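You operate a simulated robot arm through the tools that you are given. There is no shell and no other tool.

You run a simulated two-armed robot. Do the job below in one go: nothing can be reset, and whatever is moved stays where it is left.

## Task
Put the brass plug from the middle shelf of the left shelving bay on the middle shelf of the right shelving bay. Then turn the reel knob to 2. Then put the white cable box from the top of the cream bench on the right end of the washer bench. Do these in the order given.
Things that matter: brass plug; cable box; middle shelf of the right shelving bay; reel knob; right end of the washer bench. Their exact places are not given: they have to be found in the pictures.

The check looks at the end state, three seconds after you hand in, the way a careful person would. Anything else that was tipped, shoved, dropped, spilled or broken makes it a failure.

## Robot
Two 7-joint arms with three-finger grippers on one trunk, on a base that moves. Base frame: it is fixed to the floor where the robot stands at the start and does not move with it; the origin is under the middle of the robot, x ahead of it, y to its left, z up. Lengths are in cm, angles in degrees, forces in N, time in s.
The left shoulder is at the start at [7, 16.5, 103.8], the right one opposite. With the tool pointing down near the work surface each hand reaches from about 30 to 86 cm from the robot's upright axis, wherever it stands, measured 20 degrees to its own side. Places, roughly: brass plug [-250, 25, 100]; cable box [-675, -725, 75]; middle shelf of the right shelving bay [-170, 100, 90]; reel knob [-490, -210, 180]; right end of the washer bench [-700, -640, 80]. Payload 3.91 kg a hand.
The TCP of each hand is the grasp point between the finger pads, 3 cm short of the fingertips. In the tool frame z runs along the fingers and y along their closing line. The gripper opens to 11.6 cm; its body begins 7.3 cm behind the TCP.
Orientation is that of the tool frame in the base frame, as [roll, pitch, yaw] about the fixed x, y, z axes, in that order (R = Rz(yaw) Ry(pitch) Rx(roll)). With the fingers straight down and closing along the base's y, the tool's x points along the base's -x, its y along +y and its z along -z.

## Interface
- The arms move only by the tool apply_moves. It takes "left_plan", "right_plan" or both (then of equal length, played together; a hand with none holds still); each is a list of rows, each a list of 7 numbers: the shift along the tool's x, y, z in units of 20 mm (1.0 is 20 mm), then the turn, a rotation vector about the tool's x, y, z in units of 4 degrees (1.0 is 4 degrees), then the opening in per cent of the stroke, from 0 (shut) to 100 (fully open). In form: [[dx, dy, dz, rx, ry, rz, hand], ...]. A call has 1 to 20 rows; each row shifts and turns the commanded pose from where the row before left it, along the tool's axes as they then stand. A call with a number of a shift or a turn outside -1 to 1 is refused whole. A row lasts 0.2 s, in which the tool goes at most 5 cm and 8.6 degrees; a call with a longer step from one row to the next is refused whole, and so is a gripper value outside its range. A pose out of reach is approached as far as the arm can. The call stops where the force on the tool passes 40 N (or 10 N more than at its start, if that is more) or the arm is blocked; 0.2 s more then pass. The fingers move at their own pace (about 15.3 cm/s each) and stop on an object; they squeeze with about 39 N. The grip force told is the motor's: it shows also when the fingers shut on nothing. Time passes only in rows, and 0.2 s behind the last, so rows that do not move let the fingers close. The reply holds the time, the measured pose of the TCP, the force on the tool along the base axes, the opening and the grip force, in the units named above and with some noise, with the torque about the TCP (base axes, N m) and any sound that the robot's microphone picked up.
- Cameras (640 x 400 px; columns grow to the right, rows downward): "scene" is now at [13.88, 0.56, 135.94]; the picture's right is [0.04, -1.00, 0.00], its down [-0.53, -0.02, -0.84] and it looks along [0.84, 0.04, -0.54] (base axes); focal length 260 px, centre (320, 200). "left" rides on the left gripper at [7.5, 1.7, -8.8] in its tool frame; the picture's right is [-0.22, 0.97, 0.00], its down [-0.70, -0.16, -0.70] and it looks along [-0.68, -0.16, 0.71] (tool axes); focal length 247 px, centre (320, 200). "right" rides on the right gripper at [5.2, 5.6, -8.8] in its tool frame; the picture's right is [-0.73, 0.68, 0.00], its down [-0.49, -0.52, -0.70] and it looks along [-0.48, -0.51, 0.71] (tool axes); focal length 247 px, centre (320, 200).
- grab_frame(camera): a new picture of that camera. It takes no simulated time.
- slide_trunk(by): slides the trunk up (or, below 0, down) by that many cm; the arms and the scene camera ride with it, the base frame stays. It gives what a move gives, with no picture.
- base_move(legs): drives the robot by 1 to 6 legs, each [ahead, left, turn to the left] in cm, cm and degrees, along the robot's own axes; the way and the turn of a leg run together, so that a leg with both is an arc; at most 150 cm and 180 degrees a leg. The arms and the cameras ride along, it lands a little off, and it stops where it bumps. It gives what a move gives.
- aim_head(pan, tilt): turns the head with the scene camera to pan (to the left, within 86 degrees either way) and tilt (down, from -29 to 69), counted from straight ahead of the robot. It gives what a move gives.
- point_at(camera, pixels): for up to 12 pixels [column, row] of the newest picture of that camera ("zoom" is the newest enlarged one), the place [x, y, z] in the base frame of the surface seen there, good to about 0.3 cm. It takes no simulated time.
- inspect(camera, box): a new picture of the part [left, top, right, bottom] of that camera's present view, enlarged. It takes no simulated time.
- hand_in(): hands the job in; it is judged then, once.

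Open the grippers and draw the arms clear of the work before you hand the job in, unless the task says otherwise.

The tools are called after ">>>" by a JSON object that holds its "fn" and its "kwargs". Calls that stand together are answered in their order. apply_moves: Moves the arms, as the interface text tells. Its arguments: {"type":"object","properties":{"left_plan":{"type":"array"},"right_plan":{"type":"array"}},"required":[]} The other tools are called the same way: slide_trunk (by) moves the trunk up or down; base_move (legs) drives the base; aim_head (pan, tilt) turns the head that bears the scene camera; grab_frame (camera) takes a picture; point_at (camera, pixels) gives the place of the surface under pixels of a picture; inspect (camera, box) takes an enlarged picture of a part of a camera's view; hand_in () hands the job in.

At the start:

```text
time: 0.0
left_eef_pos: [54.7, 27.17, 116.63]
left_orientation: [180.0, 0.1, -180.0]
left_wrist_force: [0.1, 0.6, 0.0]
left_ft_torque: [0.01, -0.02, -0.02]
left_grip_width: 11.6
left_grip_force: 0.0
right_eef_pos: [57.13, -21.02, 113.16]
right_orientation: [179.9, 0.0, -180.0]
right_wrist_force: [0.7, 0.1, -0.7]
right_ft_torque: [0.02, -0.03, -0.02]
right_grip_width: 11.6
right_grip_force: 0.1
trunk travel left (down, up): [-57.5, 26.5]
robot x, y, heading: [-0.13, -0.01, 0.1]
head pan, tilt (commanded): [2.5, 32.3]
```

scene: 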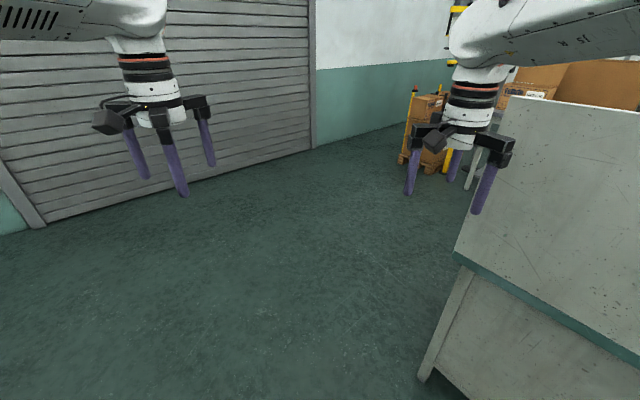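
right: 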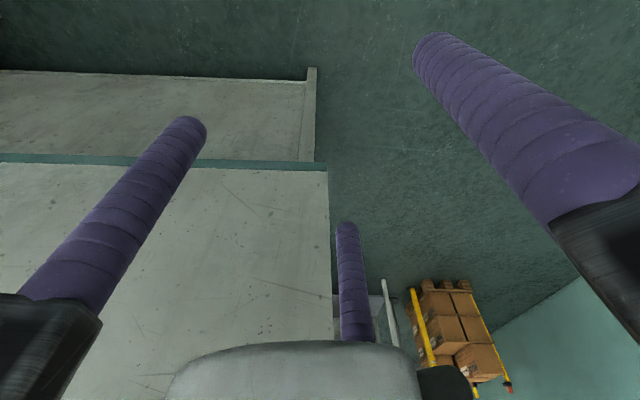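
left: 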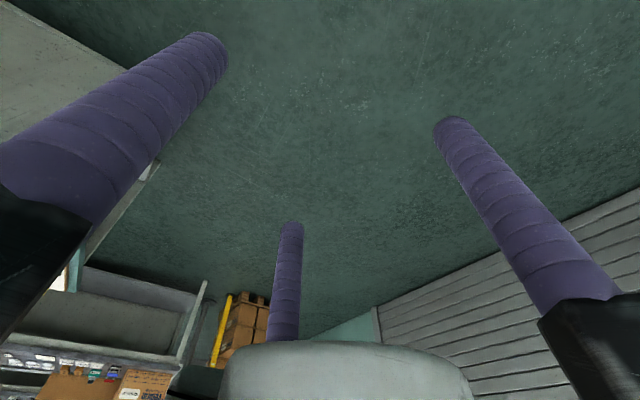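

I start at the origin facing +x with a bench close on my right; the goals are behind me. I look around with the head first, to the left.

>>> {"fn": "aim_head", "kwargs": {"pan": 86, "tilt": 20}}

>>> {"fn": "grab_frame", "kwargs": {"camera": "scene"}}

```text
time: 1.6
left_eef_pos: [54.63, 27.15, 116.74]
left_orientation: [179.9, -0.1, 180.0]
left_wrist_force: [0.3, 0.3, -0.1]
left_ft_torque: [-0.05, 0.01, 0.04]
left_grip_width: 11.63
left_grip_force: 0.1
right_eef_pos: [57.21, -20.99, 113.08]
right_orientation: [-180.0, 0.0, 179.9]
right_wrist_force: [0.2, 0.5, -0.1]
right_ft_torque: [0.01, 0.0, 0.0]
right_grip_width: 11.6
right_grip_force: 0.0
trunk travel left (down, up): [-57.5, 26.5]
robot x, y, heading: [0.16, -0.08, -0.0]
head pan, tilt (commanded): [85.9, 20.0]
```

```text
taken
```

scene: 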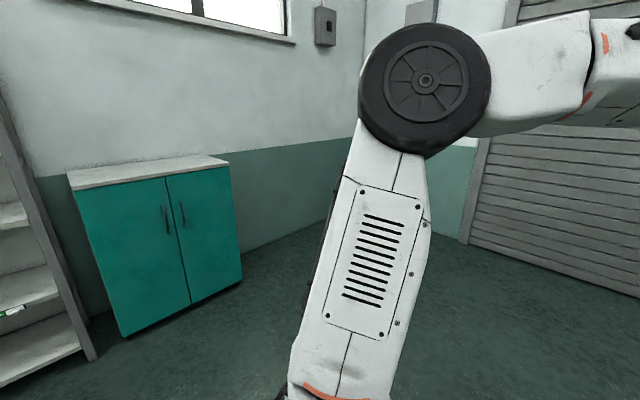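

To the left there is a green cabinet and a shelf's edge at the far left (column 30). I look to the right as well.

>>> {"fn": "aim_head", "kwargs": {"pan": -86, "tilt": 20}}

>>> {"fn": "grab_frame", "kwargs": {"camera": "scene"}}

```text
time: 4.2
left_eef_pos: [54.79, 27.33, 116.61]
left_orientation: [179.9, 0.0, -180.0]
left_wrist_force: [-0.1, 0.6, 0.2]
left_ft_torque: [-0.02, -0.02, -0.03]
left_grip_width: 11.61
left_grip_force: 0.1
right_eef_pos: [57.1, -20.98, 113.13]
right_orientation: [179.9, 0.1, -180.0]
right_wrist_force: [0.1, -0.6, 0.9]
right_ft_torque: [-0.05, -0.03, -0.07]
right_grip_width: 11.58
right_grip_force: 0.0
trunk travel left (down, up): [-57.5, 26.5]
robot x, y, heading: [-0.16, -0.34, 0.2]
head pan, tilt (commanded): [-85.9, 20.0]
```

```text
taken
```

scene: 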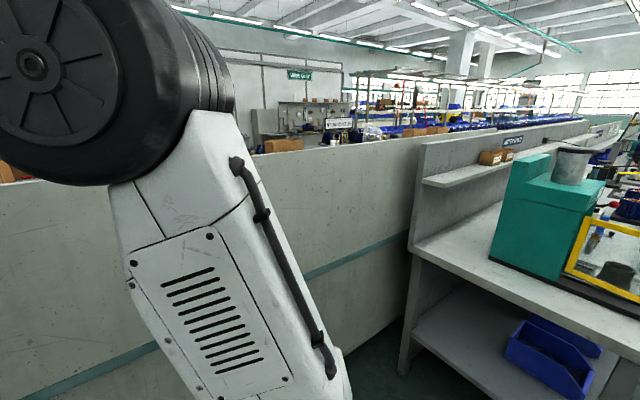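

A long bench wall is to my right; to the left is open floor. I turn left by 90 degrees in place and look again, checking floor distances.

>>> {"fn": "base_move", "kwargs": {"legs": [[0, 0, 90]]}}

>>> {"fn": "aim_head", "kwargs": {"pan": 60, "tilt": 20}}

>>> {"fn": "grab_frame", "kwargs": {"camera": "scene"}}

```text
time: 8.4
left_eef_pos: [-26.05, 55.4, 116.66]
left_orientation: [179.9, -0.1, -91.2]
left_wrist_force: [0.1, 0.4, 0.0]
left_ft_torque: [0.02, 0.02, 0.0]
left_grip_width: 11.57
left_grip_force: 0.0
right_eef_pos: [22.17, 56.7, 113.05]
right_orientation: [180.0, 0.0, -91.3]
right_wrist_force: [-0.4, 0.5, 0.4]
right_ft_torque: [0.01, -0.01, -0.02]
right_grip_width: 11.61
right_grip_force: 0.1
trunk travel left (down, up): [-57.5, 26.5]
robot x, y, heading: [-0.13, -0.03, 88.9]
head pan, tilt (commanded): [-85.9, 20.0]
```

```text
time: 10.7
left_eef_pos: [-26.09, 55.29, 116.83]
left_orientation: [180.0, 0.0, -91.2]
left_wrist_force: [0.7, -0.2, 0.0]
left_ft_torque: [0.0, 0.01, 0.02]
left_grip_width: 11.59
left_grip_force: 0.0
right_eef_pos: [22.15, 56.69, 113.0]
right_orientation: [179.9, 0.0, -91.2]
right_wrist_force: [-0.2, 0.0, 0.6]
right_ft_torque: [-0.03, -0.01, -0.01]
right_grip_width: 11.59
right_grip_force: 0.0
trunk travel left (down, up): [-57.5, 26.5]
robot x, y, heading: [0.36, 0.27, 88.7]
head pan, tilt (commanded): [60.0, 20.0]
```

```text
taken
```

scene: 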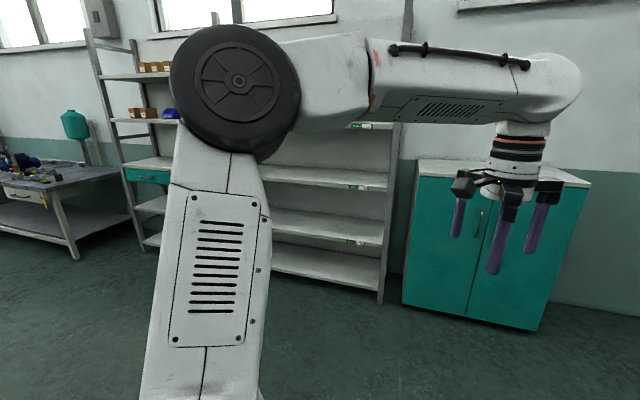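

The shelving stands against the wall, with two bays (left bay with boxes at column 140, right bay emptier at column 330). I turn further left so the shelving is ahead.

>>> {"fn": "base_move", "kwargs": {"legs": [[0, 0, 55]]}}

>>> {"fn": "aim_head", "kwargs": {"pan": 0, "tilt": 15}}

>>> {"fn": "grab_frame", "kwargs": {"camera": "scene"}}

```text
time: 13.6
left_eef_pos: [-60.23, 10.2, 116.71]
left_orientation: [-179.9, -0.1, -35.9]
left_wrist_force: [-0.3, -0.7, -0.7]
left_ft_torque: [0.0, 0.02, -0.02]
left_grip_width: 11.61
left_grip_force: 0.0
right_eef_pos: [-33.82, 50.57, 113.08]
right_orientation: [180.0, 0.0, -36.1]
right_wrist_force: [0.4, -1.1, 0.1]
right_ft_torque: [0.0, 0.0, -0.01]
right_grip_width: 11.6
right_grip_force: 0.1
trunk travel left (down, up): [-57.5, 26.5]
robot x, y, heading: [-0.09, 0.06, 143.8]
head pan, tilt (commanded): [60.0, 20.0]
```

```text
time: 14.9
left_eef_pos: [-60.32, 10.2, 116.59]
left_orientation: [179.9, 0.1, -36.0]
left_wrist_force: [0.2, -0.5, 0.4]
left_ft_torque: [0.0, -0.04, 0.0]
left_grip_width: 11.63
left_grip_force: 0.1
right_eef_pos: [-33.91, 50.66, 113.12]
right_orientation: [180.0, 0.0, -36.1]
right_wrist_force: [0.3, 0.0, 0.0]
right_ft_torque: [-0.01, -0.02, -0.01]
right_grip_width: 11.61
right_grip_force: 0.2
trunk travel left (down, up): [-57.5, 26.5]
robot x, y, heading: [0.11, 0.06, 144.0]
head pan, tilt (commanded): [0.0, 15.0]
```

```text
taken
```

scene: 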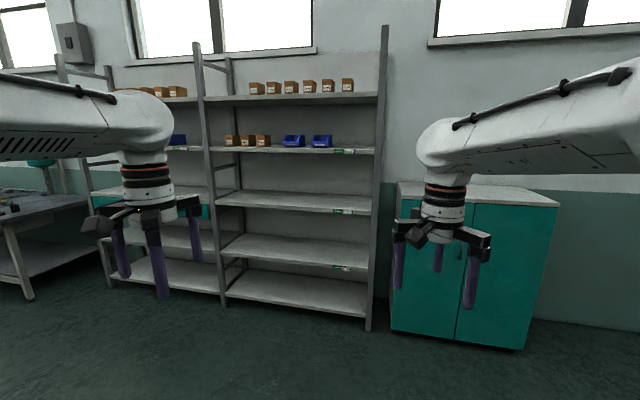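

Both bays are in view now: right bay columns 205–385, left bay columns 60–215. I enlarge both and measure shelf heights.

>>> {"fn": "inspect", "kwargs": {"camera": "scene", "box": [60, 40, 400, 320]}}

>>> {"fn": "point_at", "kwargs": {"camera": "scene", "pixels": [[350, 95], [350, 150], [340, 210], [290, 200], [240, 195], [340, 266], [340, 312], [385, 150], [205, 200], [150, 192], [220, 205], [300, 185]]}}

```text
1.43 times, centred on (230, 180) of scene
```

zoom: 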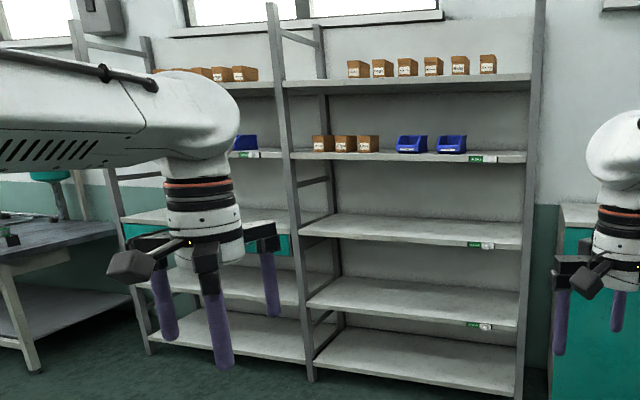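

```text
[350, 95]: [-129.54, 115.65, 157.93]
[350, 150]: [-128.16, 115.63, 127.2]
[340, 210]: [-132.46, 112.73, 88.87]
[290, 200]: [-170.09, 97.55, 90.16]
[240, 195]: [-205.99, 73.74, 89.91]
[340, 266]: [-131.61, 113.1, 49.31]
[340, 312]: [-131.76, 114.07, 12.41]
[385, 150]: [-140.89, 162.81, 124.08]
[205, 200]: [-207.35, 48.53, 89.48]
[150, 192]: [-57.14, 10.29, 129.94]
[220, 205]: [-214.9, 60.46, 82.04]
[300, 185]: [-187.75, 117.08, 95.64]
```

The shelf fronts run from about (-207,48) to (-132,113), so I face them squarely at a heading near 131°. I look to the left to see the left bay and the free floor.

>>> {"fn": "aim_head", "kwargs": {"pan": 45, "tilt": 20}}

>>> {"fn": "grab_frame", "kwargs": {"camera": "scene"}}

>>> {"fn": "aim_head", "kwargs": {"pan": 80, "tilt": 15}}

>>> {"fn": "grab_frame", "kwargs": {"camera": "scene"}}

```text
time: 16.0
left_eef_pos: [-60.2, 10.23, 116.68]
left_orientation: [-180.0, 0.0, -36.0]
left_wrist_force: [-0.1, 0.2, 0.7]
left_ft_torque: [0.02, -0.01, 0.0]
left_grip_width: 11.59
left_grip_force: 0.1
right_eef_pos: [-33.75, 50.64, 113.16]
right_orientation: [180.0, 0.0, -36.1]
right_wrist_force: [0.3, 0.3, 0.7]
right_ft_torque: [0.01, 0.01, 0.01]
right_grip_width: 11.61
right_grip_force: 0.1
trunk travel left (down, up): [-57.5, 26.5]
robot x, y, heading: [-0.05, 0.0, 143.9]
head pan, tilt (commanded): [45.0, 20.0]
```

```text
taken
```

scene: 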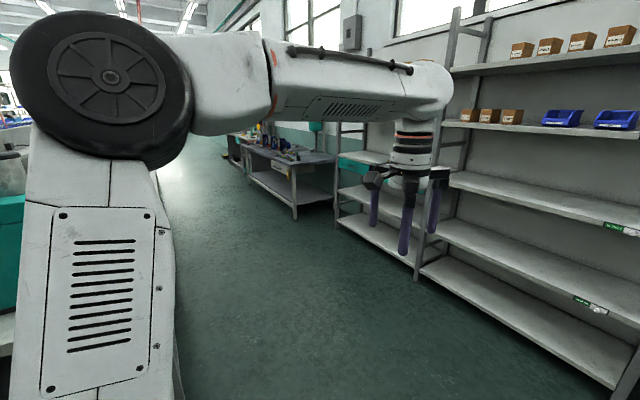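

```text
time: 17.0
left_eef_pos: [-60.16, 10.25, 116.74]
left_orientation: [180.0, -0.1, -36.0]
left_wrist_force: [-0.8, 0.2, 0.3]
left_ft_torque: [-0.01, -0.05, 0.02]
left_grip_width: 11.59
left_grip_force: 0.0
right_eef_pos: [-33.72, 50.59, 113.15]
right_orientation: [-179.9, 0.0, -36.1]
right_wrist_force: [-0.5, -0.1, -0.5]
right_ft_torque: [0.01, 0.0, 0.01]
right_grip_width: 11.61
right_grip_force: 0.0
trunk travel left (down, up): [-57.5, 26.5]
robot x, y, heading: [-0.2, 0.14, 144.2]
head pan, tilt (commanded): [80.0, 15.0]
```

```text
taken
```

scene: 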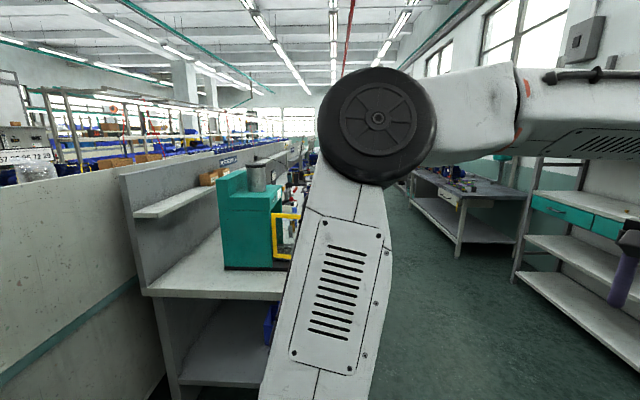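

There is a corridor between the bench line (left) and the shelves (right), running along about 221°. I measure its borders.

>>> {"fn": "point_at", "kwargs": {"camera": "scene", "pixels": [[215, 296], [285, 296], [165, 230], [455, 250], [465, 190], [515, 275], [430, 300], [600, 340], [420, 190], [390, 200], [275, 262], [560, 200]]}}

```text
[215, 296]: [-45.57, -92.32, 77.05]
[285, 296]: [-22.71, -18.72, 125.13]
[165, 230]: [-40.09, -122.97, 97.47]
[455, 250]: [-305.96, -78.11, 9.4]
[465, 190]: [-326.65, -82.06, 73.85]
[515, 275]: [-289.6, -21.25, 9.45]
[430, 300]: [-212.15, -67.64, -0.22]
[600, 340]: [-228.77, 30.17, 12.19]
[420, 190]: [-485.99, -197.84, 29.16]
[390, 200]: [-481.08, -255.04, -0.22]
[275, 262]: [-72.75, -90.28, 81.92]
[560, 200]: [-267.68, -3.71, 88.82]
```

In shelf coordinates (s = leftwards along the shelves, n = into them) the shelf front is at n≈172, the bench behind at n≈-40, and the plug near s≈173. I turn to face the shelves squarely, go ahead 55 cm and left 150 cm, keeping the hands clear.

>>> {"fn": "base_move", "kwargs": {"legs": [[0, 0, -13], [55, 0, 0], [0, 150, 0]]}}

>>> {"fn": "aim_head", "kwargs": {"pan": 0, "tilt": 20}}

>>> {"fn": "grab_frame", "kwargs": {"camera": "scene"}}

```text
time: 27.9
left_eef_pos: [-204.6, -31.97, 116.69]
left_orientation: [179.9, 0.0, -49.1]
left_wrist_force: [0.4, -0.2, -0.2]
left_ft_torque: [0.0, 0.01, -0.03]
left_grip_width: 11.59
left_grip_force: 0.0
right_eef_pos: [-169.64, 1.47, 113.19]
right_orientation: [179.9, -0.1, -49.0]
right_wrist_force: [1.4, 0.1, -0.2]
right_ft_torque: [0.01, 0.01, 0.01]
right_grip_width: 11.59
right_grip_force: 0.1
trunk travel left (down, up): [-57.5, 26.5]
robot x, y, heading: [-148.37, -55.36, 130.9]
head pan, tilt (commanded): [80.0, 15.0]
```

```text
time: 29.4
left_eef_pos: [-204.58, -31.85, 116.71]
left_orientation: [180.0, 0.0, -49.1]
left_wrist_force: [-0.4, 0.4, 0.2]
left_ft_torque: [0.01, 0.0, 0.0]
left_grip_width: 11.59
left_grip_force: 0.0
right_eef_pos: [-169.57, 1.49, 113.12]
right_orientation: [180.0, 0.1, -49.1]
right_wrist_force: [-0.5, -0.1, 0.2]
right_ft_torque: [0.0, 0.01, -0.04]
right_grip_width: 11.58
right_grip_force: 0.1
trunk travel left (down, up): [-57.5, 26.5]
robot x, y, heading: [-148.33, -55.05, 131.0]
head pan, tilt (commanded): [0.0, 20.0]
```

```text
taken
```

scene: 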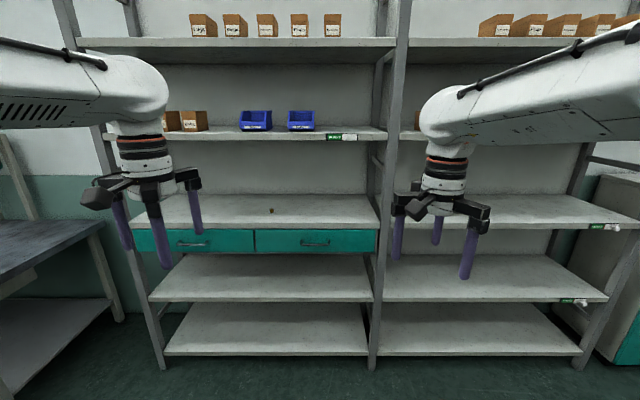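

The small brass plug seems to be at pixel (272, 210) on the left bay's middle shelf above the drawers. I enlarge there and measure.

>>> {"fn": "inspect", "kwargs": {"camera": "scene", "box": [230, 180, 310, 230]}}

>>> {"fn": "point_at", "kwargs": {"camera": "scene", "pixels": [[272, 210], [272, 213], [272, 208], [272, 222], [272, 228], [272, 200], [250, 130], [200, 228], [340, 228], [300, 135], [450, 222], [600, 222]]}}

```text
8.00 times, centred on (270, 205) of scene
```

zoom: 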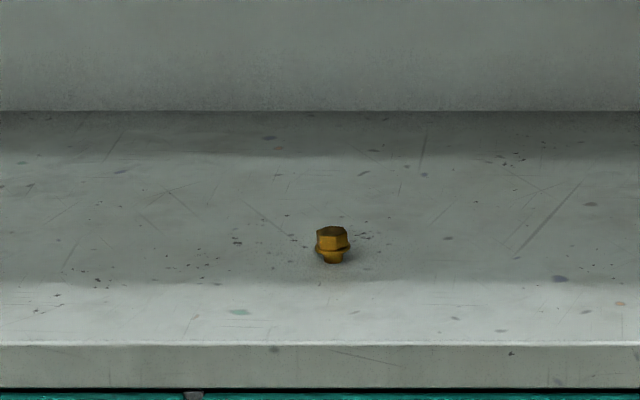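

```text
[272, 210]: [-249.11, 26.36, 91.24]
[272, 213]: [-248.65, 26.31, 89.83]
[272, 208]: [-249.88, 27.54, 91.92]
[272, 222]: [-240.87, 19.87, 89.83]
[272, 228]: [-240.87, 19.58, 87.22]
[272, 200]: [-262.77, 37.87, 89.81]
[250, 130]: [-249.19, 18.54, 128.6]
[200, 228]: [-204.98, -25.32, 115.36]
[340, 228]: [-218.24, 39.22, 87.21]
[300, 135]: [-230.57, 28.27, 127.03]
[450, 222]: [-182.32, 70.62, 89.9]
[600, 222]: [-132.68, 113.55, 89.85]
```

The brass plug is a small hex plug standing at about (-249, 26.6), top z≈92.2, shelf surface z≈89.9, about 10.5 cm behind the front edge. I tilt the left hand forward (about 36°) and at the same time pull the right hand back 20 cm, so it stays clear of the shelves.

>>> {"fn": "apply_moves", "kwargs": {"left_plan": [[0, 0, 0, 0, -1, 0, 100], [0, 0, 0, 0, -1, 0, 100], [0, 0, 0, 0, -1, 0, 100], [0, 0, 0, 0, -1, 0, 100], [0, 0, 0, 0, -1, 0, 100], [0, 0, 0, 0, -1, 0, 100], [0, 0, 0, 0, -1, 0, 100], [0, 0, 0, 0, -1, 0, 100], [0, 0, 0, 0, -1, 0, 100], [0, 0, 0, 0, 0, 0, 100]], "right_plan": [[1, 0, 0, 0, 0, 0, 100], [1, 0, 0, 0, 0, 0, 100], [1, 0, 0, 0, 0, 0, 100], [1, 0, 0, 0, 0, 0, 100], [1, 0, 0, 0, 0, 0, 100], [1, 0, 0, 0, 0, 0, 100], [1, 0, 0, 0, 0, 0, 100], [1, 0, 0, 0, 0, 0, 100], [1, 0, 0, 0, 0, 0, 100], [1, 0, 0, 0, 0, 0, 100]]}}

>>> {"fn": "grab_frame", "kwargs": {"camera": "scene"}}

```text
time: 31.6
left_eef_pos: [-204.4, -31.97, 116.77]
left_orientation: [180.0, 36.2, -49.1]
left_wrist_force: [-0.8, 0.8, -0.5]
left_ft_torque: [0.0, 0.03, 0.01]
left_grip_width: 11.58
left_grip_force: 0.1
right_eef_pos: [-156.6, -13.66, 113.01]
right_orientation: [180.0, 0.0, -49.0]
right_wrist_force: [-0.7, 0.5, 0.4]
right_ft_torque: [-0.02, -0.02, 0.01]
right_grip_width: 11.61
right_grip_force: 0.0
trunk travel left (down, up): [-57.5, 26.5]
robot x, y, heading: [-147.99, -55.21, 130.8]
head pan, tilt (commanded): [0.0, 20.0]
```

```text
taken
```

scene: 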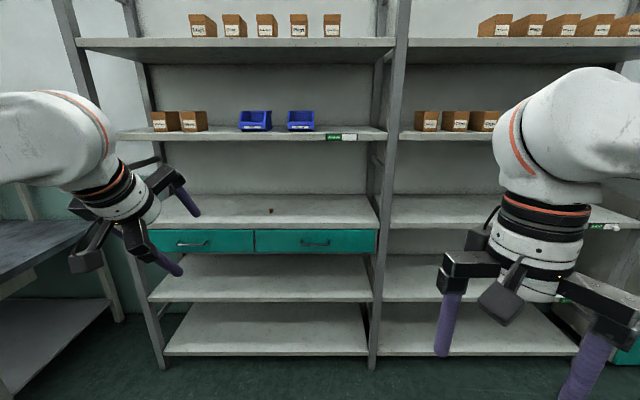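

The hand tilted as expected. Now I roll the left hand +90° about its own axis so that one finger is on top and the camera is to the side.

>>> {"fn": "apply_moves", "kwargs": {"left_plan": [[0.3, 0, 0.4, 0, 0, 0, 100], [0.3, 0, 0.4, 0, 0, 0, 100], [0.3, 0, 0.4, 0, 0, 0, 100], [0.3, 0, 0.4, 0, 0, 0, 100], [0.3, 0, 0.4, 0, 0, 0, 100], [0.3, 0, 0.4, 0, 0, 0, 100], [0.3, 0, 0.4, 0, 0, 0, 100], [0.3, 0, 0.4, 0, 0, 0, 100], [0.3, 0, 0.4, 0, 0, 0, 100], [0.3, 0, 0.4, 0, 0, 0, 100], [0, 0, 0, 0, 0, 1, 100], [0, 0, 0, 0, 0, 1, 100], [0, 0, 0, 0, 0, 1, 100], [0, 0, 0, 0, 0, 1, 100], [0, 0, 0, 0, 0, 1, 100]]}}

>>> {"fn": "apply_moves", "kwargs": {"left_plan": [[0, 0, 0, 0, 0, 1, 100], [0, 0, 0, 0, 0, 1, 100], [0, 0, 0, 0, 0, 1, 100], [0, 0, 0, 0, 0, 1, 100], [0, 0, 0, 0, 0, 1, 100], [0, 0, 0, 0, 0, 1, 100], [0, 0, 0, 0, 0, 1, 100], [0, 0, 0, 0, 0, 1, 100], [0, 0, 0, 0, 0, 1, 100], [0, 0, 0, 0, 0, 1, 100], [0, 0, 0, 0, 0, 1, 100], [0, 0, 0, 0, 0, 1, 100], [0, 0, 0, 0, 0, 1, 100], [0, 0, 0, 0, 0, 1, 100], [0, 0, 0, 0, 0, 1, 100], [0, 0, 0, 0, 0, 1, 100], [0, 0, 0, 0, 0, 1, 100], [0, 0, 0, 0, 0, 0.5, 100]]}}

>>> {"fn": "grab_frame", "kwargs": {"camera": "scene"}}

>>> {"fn": "grab_frame", "kwargs": {"camera": "left"}}

```text
time: 34.9
left_eef_pos: [-204.44, -31.94, 106.73]
left_orientation: [165.9, 33.4, -73.4]
left_wrist_force: [0.4, 0.2, -0.4]
left_ft_torque: [-0.01, 0.04, 0.01]
left_grip_width: 11.59
left_grip_force: 0.1
right_eef_pos: [-156.6, -13.65, 113.14]
right_orientation: [-180.0, 0.1, -49.1]
right_wrist_force: [-0.1, 0.1, -0.4]
right_ft_torque: [-0.01, 0.0, 0.02]
right_grip_width: 11.6
right_grip_force: 0.0
trunk travel left (down, up): [-57.5, 26.5]
robot x, y, heading: [-148.19, -55.5, 130.9]
head pan, tilt (commanded): [0.0, 20.0]
```

```text
time: 38.6
left_eef_pos: [-204.45, -31.96, 106.85]
left_orientation: [144.0, -0.1, -139.1]
left_wrist_force: [-0.3, -0.4, -0.6]
left_ft_torque: [0.02, 0.04, -0.02]
left_grip_width: 11.6
left_grip_force: 0.1
right_eef_pos: [-156.6, -13.77, 112.92]
right_orientation: [180.0, 0.0, -49.0]
right_wrist_force: [-0.2, 0.0, -0.2]
right_ft_torque: [0.01, 0.01, 0.02]
right_grip_width: 11.64
right_grip_force: 0.1
trunk travel left (down, up): [-57.5, 26.5]
robot x, y, heading: [-148.0, -55.45, 130.9]
head pan, tilt (commanded): [0.0, 20.0]
```

```text
taken
```

scene: 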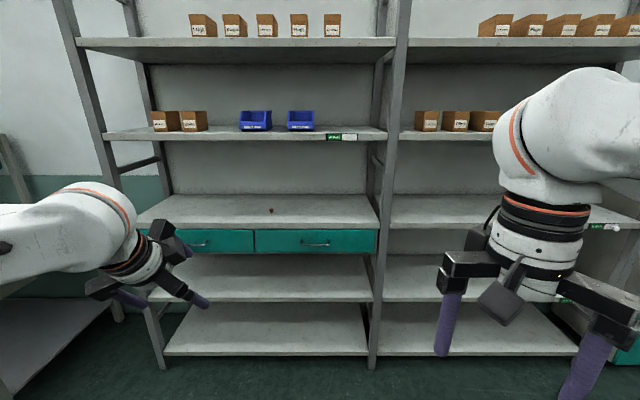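

```text
taken
```

left: 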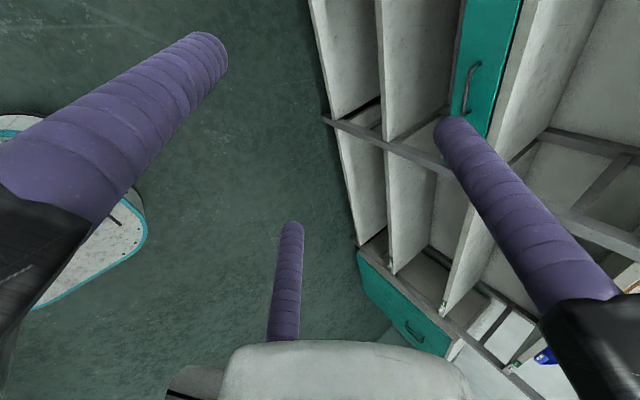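

The left hand now has its top finger up-forward and points 54° below horizontal. I drive ahead 45 cm toward the shelf and check with the cameras.

>>> {"fn": "base_move", "kwargs": {"legs": [[45, 0, 0]]}}

>>> {"fn": "aim_head", "kwargs": {"pan": 10, "tilt": 35}}

>>> {"fn": "grab_frame", "kwargs": {"camera": "scene"}}

>>> {"fn": "grab_frame", "kwargs": {"camera": "left"}}

```text
time: 41.4
left_eef_pos: [-233.6, 2.25, 106.88]
left_orientation: [144.0, 0.0, -139.3]
left_wrist_force: [-0.3, 0.2, 0.1]
left_ft_torque: [-0.01, -0.02, -0.02]
left_grip_width: 11.59
left_grip_force: 0.0
right_eef_pos: [-185.63, 20.33, 113.09]
right_orientation: [-179.9, 0.0, -49.4]
right_wrist_force: [0.4, -1.3, 0.0]
right_ft_torque: [-0.03, -0.01, -0.05]
right_grip_width: 11.61
right_grip_force: 0.1
trunk travel left (down, up): [-57.5, 26.5]
robot x, y, heading: [-177.27, -21.36, 130.5]
head pan, tilt (commanded): [0.0, 20.0]
```

```text
time: 42.1
left_eef_pos: [-233.54, 2.19, 106.88]
left_orientation: [143.7, 0.0, -139.3]
left_wrist_force: [0.5, -0.2, 0.3]
left_ft_torque: [-0.03, -0.02, -0.04]
left_grip_width: 11.59
left_grip_force: 0.0
right_eef_pos: [-185.6, 20.28, 113.03]
right_orientation: [179.9, 0.0, -49.4]
right_wrist_force: [0.2, -0.9, 0.3]
right_ft_torque: [0.0, -0.02, -0.03]
right_grip_width: 11.6
right_grip_force: 0.0
trunk travel left (down, up): [-57.5, 26.5]
robot x, y, heading: [-177.1, -21.79, 130.8]
head pan, tilt (commanded): [10.0, 35.0]
```

```text
taken
```

scene: 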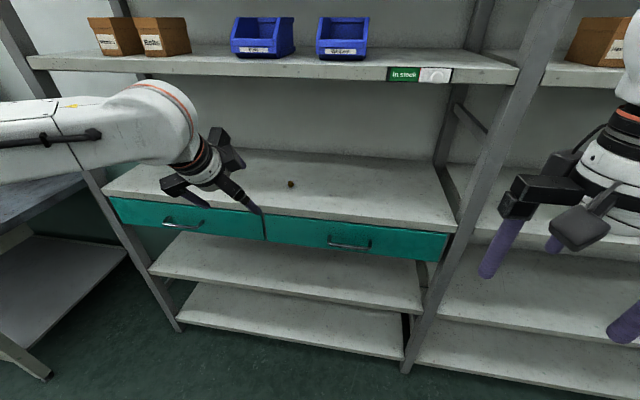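

```text
taken
```

left: 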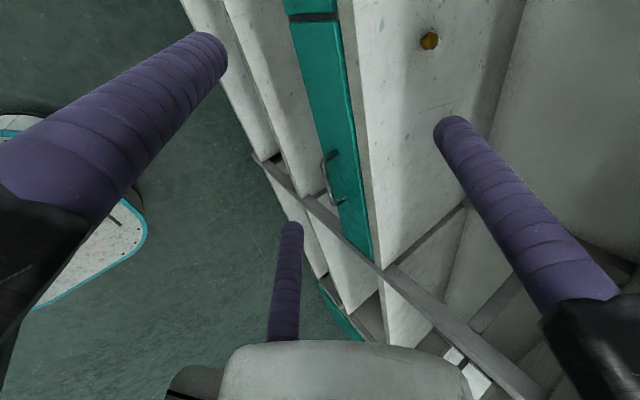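

I see the plug at (429, 40) in the left camera and (291, 184) in the scene. I enlarge both views to fix its exact place.

>>> {"fn": "inspect", "kwargs": {"camera": "left", "box": [399, 20, 463, 60]}}

>>> {"fn": "point_at", "kwargs": {"camera": "left", "pixels": [[429, 40], [427, 41], [432, 40], [428, 37], [429, 44], [415, 50], [445, 45], [370, 60]]}}

>>> {"fn": "point_at", "kwargs": {"camera": "scene", "pixels": [[291, 183], [291, 185], [291, 187], [291, 181], [285, 190], [298, 190], [250, 207], [320, 220], [150, 75], [350, 78]]}}

>>> {"fn": "inspect", "kwargs": {"camera": "scene", "box": [271, 171, 311, 196]}}

```text
10.00 times, centred on (431, 40) of left
```

zoom: 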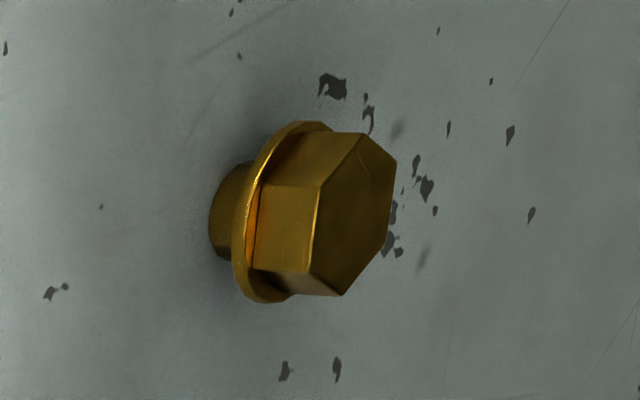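

```text
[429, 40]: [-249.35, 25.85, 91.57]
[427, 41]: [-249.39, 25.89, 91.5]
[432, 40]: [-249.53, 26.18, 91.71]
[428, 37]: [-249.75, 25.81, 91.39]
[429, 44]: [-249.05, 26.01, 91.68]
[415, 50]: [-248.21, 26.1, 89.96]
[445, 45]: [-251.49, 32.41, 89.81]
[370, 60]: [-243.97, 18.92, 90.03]
```

```text
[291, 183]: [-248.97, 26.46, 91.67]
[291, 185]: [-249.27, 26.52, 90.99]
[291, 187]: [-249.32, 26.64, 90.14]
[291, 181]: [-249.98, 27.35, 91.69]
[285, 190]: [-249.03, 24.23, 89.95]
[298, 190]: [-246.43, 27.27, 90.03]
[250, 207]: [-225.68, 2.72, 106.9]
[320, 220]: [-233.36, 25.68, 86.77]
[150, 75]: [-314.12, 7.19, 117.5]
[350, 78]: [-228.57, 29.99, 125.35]
```

```text
16.00 times, centred on (291, 184) of scene
```

zoom: 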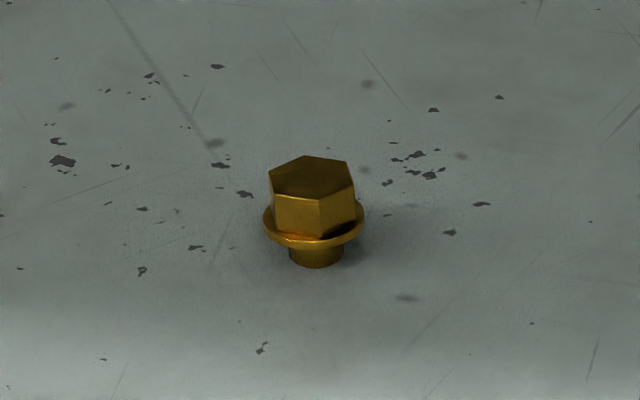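

The plug is a ~2 cm hex plug with a flange, centred near (-249.5, 26.3), top at z≈91.7. Before grasping such a small thing, I close the left hand in the air to see how the three fingers move.

>>> {"fn": "apply_moves", "kwargs": {"left_plan": [[0, 0, 0, 0, 0, 0, 20], [0, 0, 0, 0, 0, 0, 20], [0, 0, 0, 0, 0, 0, 20]]}}

>>> {"fn": "grab_frame", "kwargs": {"camera": "left"}}

>>> {"fn": "inspect", "kwargs": {"camera": "scene", "box": [100, 80, 300, 260]}}

```text
time: 42.9
left_eef_pos: [-233.64, 2.06, 106.78]
left_orientation: [143.9, 0.0, -139.4]
left_wrist_force: [0.4, -0.8, 0.0]
left_ft_torque: [0.01, 0.02, -0.02]
left_grip_width: 2.33
left_grip_force: 0.1
right_eef_pos: [-185.74, 20.31, 113.08]
right_orientation: [-179.9, -0.1, -49.4]
right_wrist_force: [-0.2, -0.8, 0.3]
right_ft_torque: [0.0, 0.02, -0.01]
right_grip_width: 11.6
right_grip_force: 0.0
trunk travel left (down, up): [-57.5, 26.5]
robot x, y, heading: [-177.24, -22.11, 130.6]
head pan, tilt (commanded): [10.0, 35.0]
```

```text
taken
```

left: 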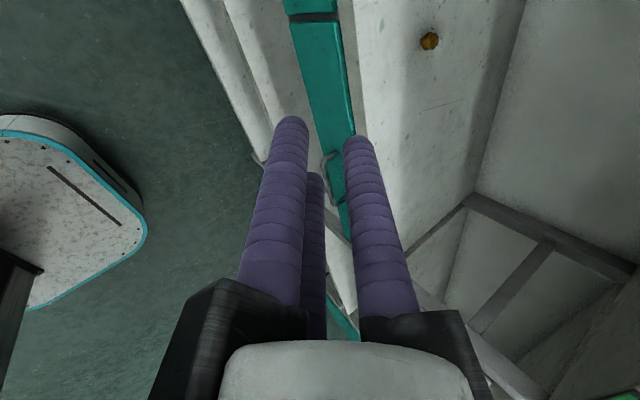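

```text
2.22 times, centred on (200, 170) of scene
```

zoom: 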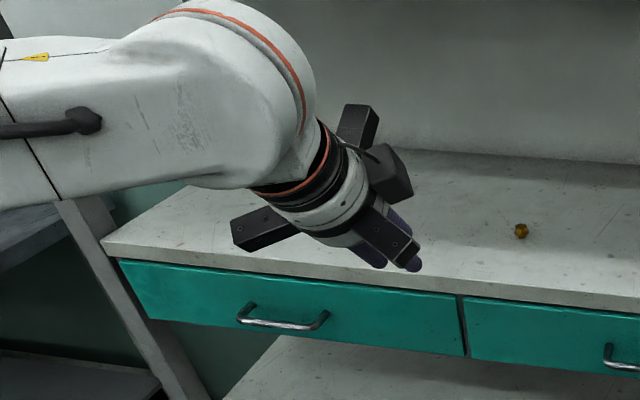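

The fingers close centrically like a three-jaw chuck (radius ~1 cm fingers). I open to 45 %, then drive 15 cm ahead and 4 cm to the right to bring the hand in front of the plug.

>>> {"fn": "apply_moves", "kwargs": {"left_plan": [[0, 0, 0, 0, 0, 0, 45], [0, 0, 0, 0, 0, 0, 45], [0, 0, 0, 0, 0, 0, 45]]}}

>>> {"fn": "base_move", "kwargs": {"legs": [[15, -4, 0]]}}

>>> {"fn": "grab_frame", "kwargs": {"camera": "left"}}

>>> {"fn": "aim_head", "kwargs": {"pan": 15, "tilt": 35}}

>>> {"fn": "grab_frame", "kwargs": {"camera": "scene"}}

```text
time: 43.7
left_eef_pos: [-233.66, 2.25, 106.88]
left_orientation: [143.9, 0.0, -139.4]
left_wrist_force: [-0.5, -0.8, 0.6]
left_ft_torque: [0.03, 0.02, 0.0]
left_grip_width: 5.23
left_grip_force: 0.1
right_eef_pos: [-185.61, 20.31, 113.07]
right_orientation: [-180.0, 0.0, -49.4]
right_wrist_force: [-0.1, 0.3, 1.1]
right_ft_torque: [0.02, -0.02, -0.02]
right_grip_width: 11.6
right_grip_force: 0.0
trunk travel left (down, up): [-57.5, 26.5]
robot x, y, heading: [-177.49, -21.57, 130.6]
head pan, tilt (commanded): [10.0, 35.0]
```

```text
time: 45.1
left_eef_pos: [-240.28, 16.28, 106.88]
left_orientation: [144.0, -0.1, -139.4]
left_wrist_force: [-0.9, 1.1, 1.0]
left_ft_torque: [-0.04, 0.03, 0.03]
left_grip_width: 5.24
left_grip_force: 0.0
right_eef_pos: [-192.41, 34.41, 113.16]
right_orientation: [180.0, -0.1, -49.4]
right_wrist_force: [-0.1, -0.3, 0.0]
right_ft_torque: [-0.02, -0.02, 0.03]
right_grip_width: 11.59
right_grip_force: 0.0
trunk travel left (down, up): [-57.5, 26.5]
robot x, y, heading: [-184.33, -7.56, 130.7]
head pan, tilt (commanded): [10.0, 35.0]
```

```text
taken
```

left: 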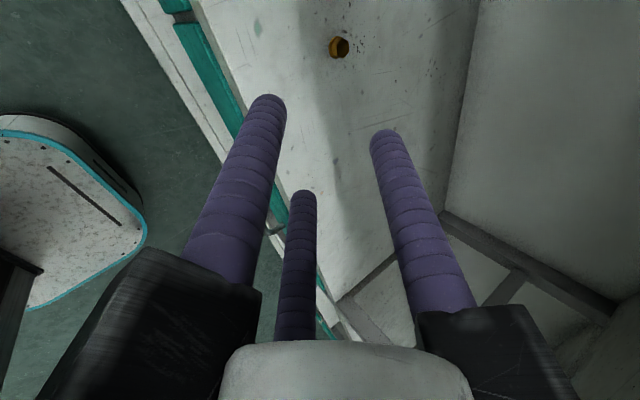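

```text
time: 45.8
left_eef_pos: [-240.17, 16.35, 106.82]
left_orientation: [143.9, -0.1, -139.4]
left_wrist_force: [-0.5, 0.1, -0.4]
left_ft_torque: [-0.01, 0.0, -0.03]
left_grip_width: 5.22
left_grip_force: 0.1
right_eef_pos: [-192.46, 34.42, 113.05]
right_orientation: [180.0, 0.0, -49.4]
right_wrist_force: [-0.8, 0.1, -1.0]
right_ft_torque: [-0.02, 0.01, 0.01]
right_grip_width: 11.59
right_grip_force: 0.1
trunk travel left (down, up): [-57.5, 26.5]
robot x, y, heading: [-183.96, -7.86, 130.5]
head pan, tilt (commanded): [15.0, 35.0]
```

```text
taken
```

scene: 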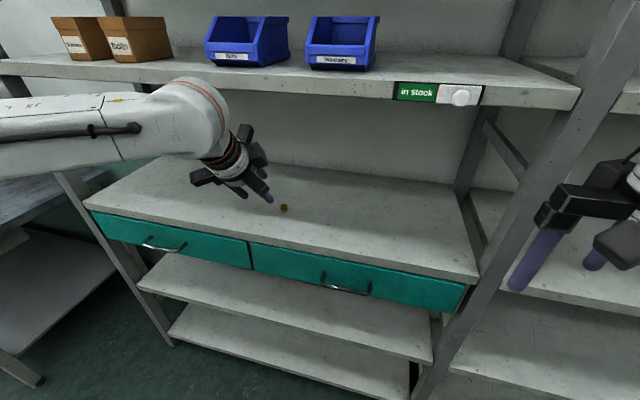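

The plug is at (339, 47) in the left camera. I enlarge it to measure its centre accurately.

>>> {"fn": "inspect", "kwargs": {"camera": "left", "box": [307, 27, 371, 67]}}

>>> {"fn": "point_at", "kwargs": {"camera": "zoom", "pixels": [[230, 200], [320, 200], [380, 200], [380, 160], [380, 250], [400, 200], [340, 200], [250, 300], [500, 350], [150, 150]]}}

>>> {"fn": "inspect", "kwargs": {"camera": "scene", "box": [264, 195, 304, 220]}}

>>> {"fn": "point_at", "kwargs": {"camera": "zoom", "pixels": [[320, 180], [320, 200], [320, 160], [290, 180], [350, 180], [320, 220], [320, 260]]}}

```text
10.00 times, centred on (339, 47) of left
```

zoom: 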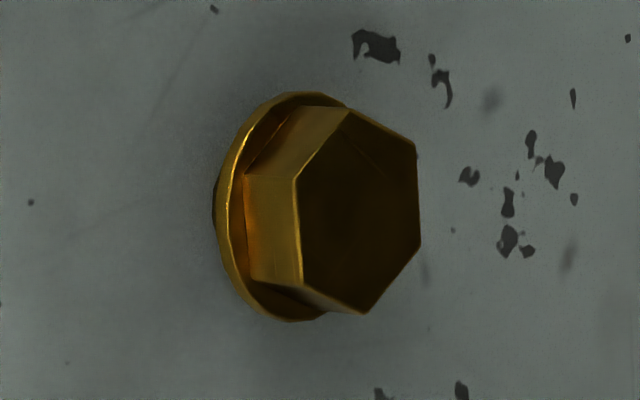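

```text
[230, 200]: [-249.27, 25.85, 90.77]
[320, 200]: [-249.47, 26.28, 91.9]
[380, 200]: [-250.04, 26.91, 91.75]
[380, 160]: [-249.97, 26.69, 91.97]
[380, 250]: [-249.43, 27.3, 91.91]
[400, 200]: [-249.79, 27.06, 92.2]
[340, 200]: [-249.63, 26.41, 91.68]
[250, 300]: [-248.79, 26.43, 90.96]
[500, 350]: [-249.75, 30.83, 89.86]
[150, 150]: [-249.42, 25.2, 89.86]
```

```text
16.00 times, centred on (284, 208) of scene
```

zoom: 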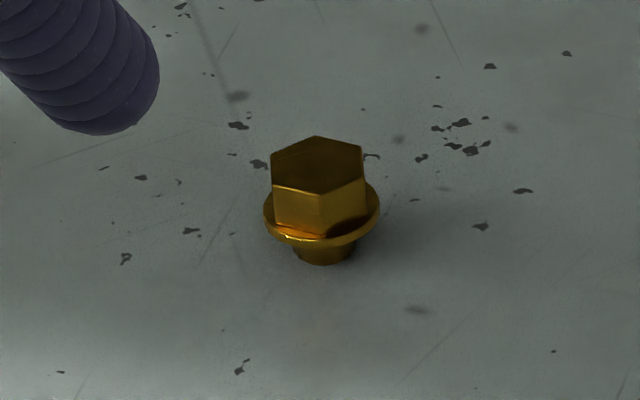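

```text
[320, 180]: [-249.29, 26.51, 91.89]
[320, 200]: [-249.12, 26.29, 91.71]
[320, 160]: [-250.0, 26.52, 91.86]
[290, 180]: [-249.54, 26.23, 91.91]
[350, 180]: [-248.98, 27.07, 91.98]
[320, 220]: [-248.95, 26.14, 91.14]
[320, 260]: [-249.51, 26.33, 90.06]
```

Plug centre ≈ (-249.65, 26.6), hex top z≈91.9. Relative to the TCP it is 0.5 cm along tool x and 14 cm ahead; I shift sideways, then advance along the tool axis to about 2 cm short of the grasp pose.

>>> {"fn": "apply_moves", "kwargs": {"left_plan": [[0.12, 0.9, 0, 0, 0, 0, 45], [0.12, 0.87, 0, 0, 0, 0, 45], [0, 0, 1, 0, 0, 0, 45], [0, 0, 1, 0, 0, 0, 45], [0, 0, 1, 0, 0, 0, 45], [0, 0, 1, 0, 0, 0, 45], [0, 0, 1, 0, 0, 0, 45], [0, 0, 1, 0, 0, 0, 45], [0, 0, 1, 0, 0, 0, 45], [0, 0, 1, 0, 0, 0, 45], [0, 0, 0.3, 0, 0, 0, 45]]}}

>>> {"fn": "grab_frame", "kwargs": {"camera": "left"}}

>>> {"fn": "grab_frame", "kwargs": {"camera": "scene"}}

```text
time: 48.2
left_eef_pos: [-248.94, 25.61, 95.45]
left_orientation: [143.9, 0.1, -139.4]
left_wrist_force: [0.1, -0.4, 0.5]
left_ft_torque: [0.0, 0.02, 0.03]
left_grip_width: 5.21
left_grip_force: 0.0
right_eef_pos: [-192.35, 34.19, 113.11]
right_orientation: [180.0, -0.1, -49.4]
right_wrist_force: [0.6, -0.1, 0.5]
right_ft_torque: [-0.02, 0.02, -0.01]
right_grip_width: 11.61
right_grip_force: 0.1
trunk travel left (down, up): [-57.5, 26.5]
robot x, y, heading: [-183.8, -7.34, 130.6]
head pan, tilt (commanded): [15.0, 35.0]
```

```text
taken
```

left: 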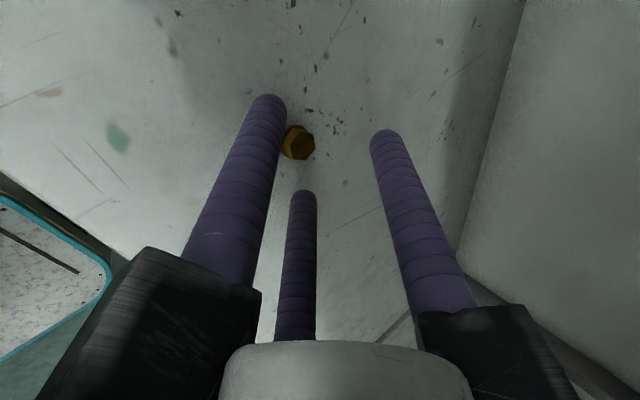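

```text
taken
```

scene: 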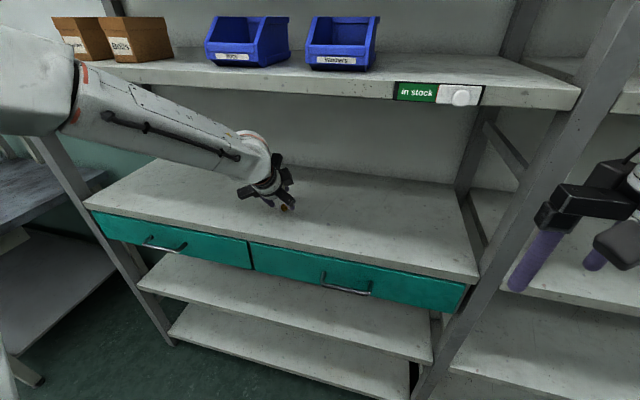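

The plug sits between the fingertips (tool frame about (-0.1, -1.4, 4.0)). I advance 2 cm further along the tool axis, with the fingers still open.

>>> {"fn": "apply_moves", "kwargs": {"left_plan": [[-0.03, 0, 0.5, 0, 0, 0, 45], [0, 0, 0.45, 0, 0, 0, 45], [0, 0, 0, 0, 0, 0, 45]]}}

>>> {"fn": "grab_frame", "kwargs": {"camera": "left"}}

>>> {"fn": "inspect", "kwargs": {"camera": "scene", "box": [224, 160, 344, 235]}}

```text
time: 49.0
left_eef_pos: [-249.76, 26.5, 93.93]
left_orientation: [143.9, 0.0, -139.3]
left_wrist_force: [0.0, 0.5, 0.3]
left_ft_torque: [-0.01, -0.02, 0.0]
left_grip_width: 5.2
left_grip_force: 0.0
right_eef_pos: [-192.4, 34.31, 113.05]
right_orientation: [-180.0, 0.0, -49.4]
right_wrist_force: [0.3, -0.9, 1.2]
right_ft_torque: [-0.01, -0.02, -0.01]
right_grip_width: 11.59
right_grip_force: 0.1
trunk travel left (down, up): [-57.5, 26.5]
robot x, y, heading: [-184.21, -7.42, 130.6]
head pan, tilt (commanded): [15.0, 35.0]
```

```text
taken
```

left: 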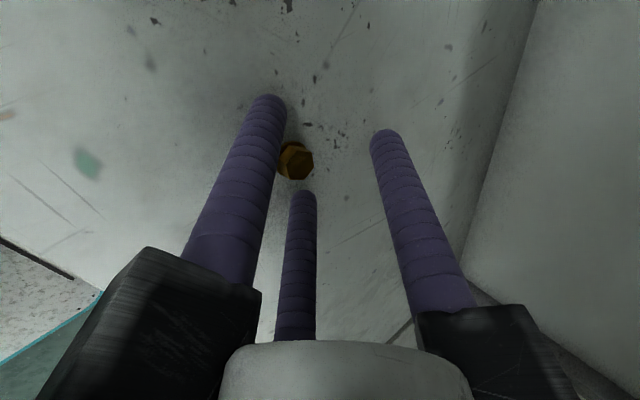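

```text
5.33 times, centred on (284, 198) of scene
```

zoom: 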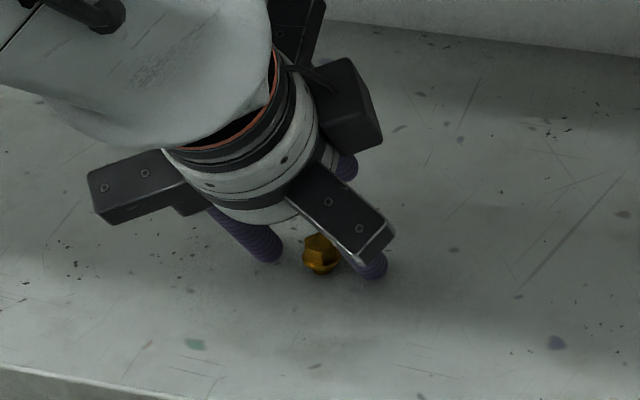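

The plug now lies between the two lower fingers near the tips. I close in steps with a small correction, then squeeze.

>>> {"fn": "apply_moves", "kwargs": {"left_plan": [[-0.07, 0, 0, 0, 0, 0, 34], [0, -0.12, 0.05, 0, 0, 0, 30], [0, 0, 0, 0, 0, 0, 20], [0, 0, 0, 0, 0, 0, 0], [0, 0, 0, 0, 0, 0, 0], [0, 0, 0, 0, 0, 0, 0]]}}

>>> {"fn": "grab_frame", "kwargs": {"camera": "left"}}

>>> {"fn": "inspect", "kwargs": {"camera": "scene", "box": [224, 160, 344, 235]}}

```text
time: 50.4
left_eef_pos: [-249.47, 26.42, 93.63]
left_orientation: [143.9, 0.0, -139.4]
left_wrist_force: [0.0, -0.4, -1.0]
left_ft_torque: [-0.01, 0.03, -0.04]
left_grip_width: 2.21
left_grip_force: 38.9
right_eef_pos: [-192.43, 34.4, 113.06]
right_orientation: [180.0, 0.0, -49.4]
right_wrist_force: [-0.2, 0.5, -0.3]
right_ft_torque: [-0.03, 0.03, 0.0]
right_grip_width: 11.59
right_grip_force: 0.0
trunk travel left (down, up): [-57.5, 26.5]
robot x, y, heading: [-183.73, -7.41, 130.7]
head pan, tilt (commanded): [15.0, 35.0]
```

```text
taken
```

left: 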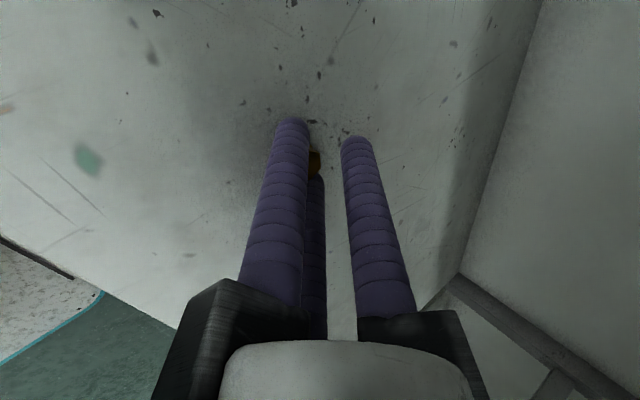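

```text
5.33 times, centred on (284, 198) of scene
```

zoom: 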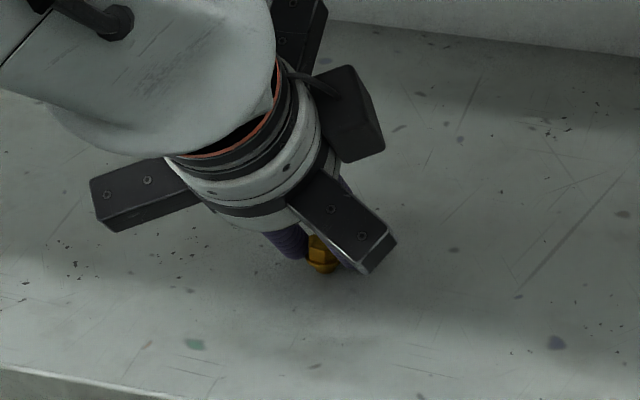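

Width 2.2 cm with 39 N: the plug is pinched between the lower fingers. I lift it straight up slowly by 3 cm and check.

>>> {"fn": "apply_moves", "kwargs": {"left_plan": [[0, 0.15, -0.2, 0, 0, 0, 0], [0, 0.15, -0.2, 0, 0, 0, 0], [0, 0.15, -0.2, 0, 0, 0, 0], [0, 0.22, -0.3, 0, 0, 0, 0], [0, 0.22, -0.3, 0, 0, 0, 0], [0, 0, 0, 0, 0, 0, 0]]}}

>>> {"fn": "grab_frame", "kwargs": {"camera": "left"}}

>>> {"fn": "inspect", "kwargs": {"camera": "scene", "box": [224, 150, 344, 225]}}

```text
time: 51.8
left_eef_pos: [-249.34, 26.46, 96.9]
left_orientation: [143.9, 0.0, -139.5]
left_wrist_force: [0.4, -0.4, -0.7]
left_ft_torque: [-0.02, -0.02, 0.01]
left_grip_width: 2.22
left_grip_force: 39.2
right_eef_pos: [-192.49, 34.46, 113.18]
right_orientation: [180.0, 0.0, -49.4]
right_wrist_force: [0.4, 0.1, 0.8]
right_ft_torque: [0.0, 0.0, 0.0]
right_grip_width: 11.59
right_grip_force: 0.0
trunk travel left (down, up): [-57.5, 26.5]
robot x, y, heading: [-184.28, -7.56, 130.6]
head pan, tilt (commanded): [15.0, 35.0]
```

```text
taken
```

left: 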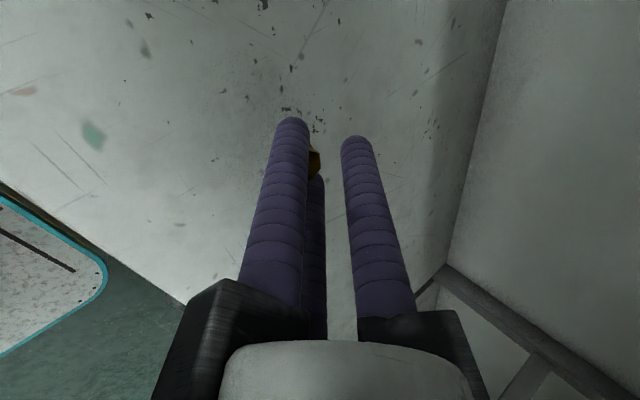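

```text
5.33 times, centred on (284, 188) of scene
```

zoom: 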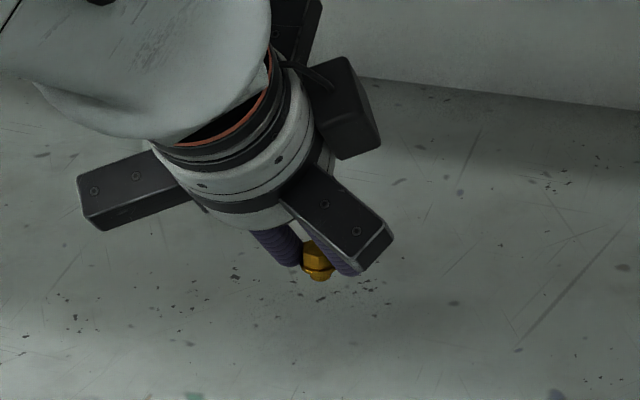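

The plug came up upright and is held firmly. I raise it another 8 cm, then back the base straight out of the shelf.

>>> {"fn": "apply_moves", "kwargs": {"left_plan": [[0, 0.4, -0.55, 0, 0, 0, 0], [0, 0.5, -0.69, 0, 0, 0, 0], [0, 0.5, -0.69, 0, 0, 0, 0], [0, 0.5, -0.69, 0, 0, 0, 0], [0, 0.45, -0.62, 0, 0, 0, 0]]}}

>>> {"fn": "base_move", "kwargs": {"legs": [[-30, 0, 0], [-15, 0, 0]]}}

>>> {"fn": "aim_head", "kwargs": {"pan": -20, "tilt": 25}}

>>> {"fn": "grab_frame", "kwargs": {"camera": "scene"}}

>>> {"fn": "grab_frame", "kwargs": {"camera": "left"}}

```text
time: 53.2
left_eef_pos: [-248.56, 25.71, 102.16]
left_orientation: [146.9, 0.0, -139.7]
left_wrist_force: [-0.1, 0.0, -0.5]
left_ft_torque: [0.01, -0.01, -0.01]
left_grip_width: 2.19
left_grip_force: 38.8
right_eef_pos: [-192.47, 34.25, 113.19]
right_orientation: [180.0, -0.1, -49.4]
right_wrist_force: [0.4, -0.3, 0.4]
right_ft_torque: [0.01, 0.0, -0.03]
right_grip_width: 11.62
right_grip_force: 0.1
trunk travel left (down, up): [-57.5, 26.5]
robot x, y, heading: [-184.22, -7.63, 130.9]
head pan, tilt (commanded): [15.0, 35.0]
stopped in row 5 (left hand): the arm was blocked; the commanded pose is now the measured one
```

```text
time: 56.2
left_eef_pos: [-219.66, -7.94, 102.65]
left_orientation: [146.0, -0.1, -139.7]
left_wrist_force: [-0.8, 0.5, -0.5]
left_ft_torque: [0.0, 0.03, 0.04]
left_grip_width: 2.21
left_grip_force: 39.0
right_eef_pos: [-163.27, 0.64, 113.11]
right_orientation: [180.0, 0.0, -49.3]
right_wrist_force: [0.0, 0.7, -0.4]
right_ft_torque: [0.0, -0.01, -0.01]
right_grip_width: 11.6
right_grip_force: 0.0
trunk travel left (down, up): [-57.5, 26.5]
robot x, y, heading: [-154.96, -41.29, 130.7]
head pan, tilt (commanded): [15.0, 35.0]
```

```text
time: 57.2
left_eef_pos: [-219.54, -7.99, 102.71]
left_orientation: [146.1, -0.2, -139.7]
left_wrist_force: [-0.2, -0.2, 0.0]
left_ft_torque: [0.02, 0.01, 0.02]
left_grip_width: 2.23
left_grip_force: 38.7
right_eef_pos: [-163.34, 0.58, 113.15]
right_orientation: [-180.0, 0.0, -49.3]
right_wrist_force: [-0.1, 0.5, 0.3]
right_ft_torque: [0.03, 0.01, -0.01]
right_grip_width: 11.58
right_grip_force: 0.1
trunk travel left (down, up): [-57.5, 26.5]
robot x, y, heading: [-155.01, -41.22, 130.8]
head pan, tilt (commanded): [-20.0, 25.0]
```

```text
taken
```

scene: 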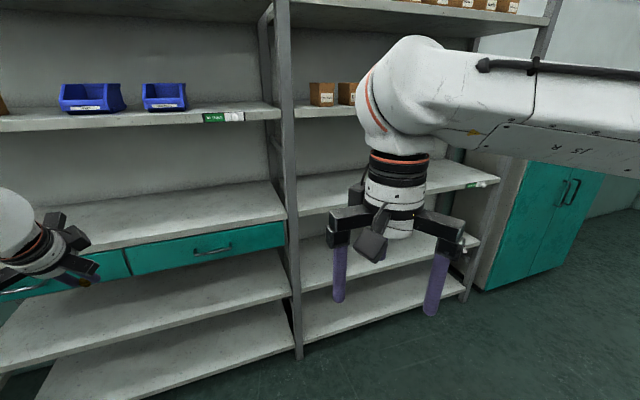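

```text
taken
```

left: 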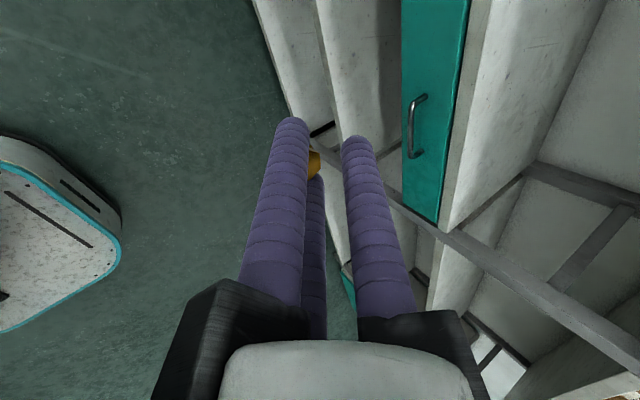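

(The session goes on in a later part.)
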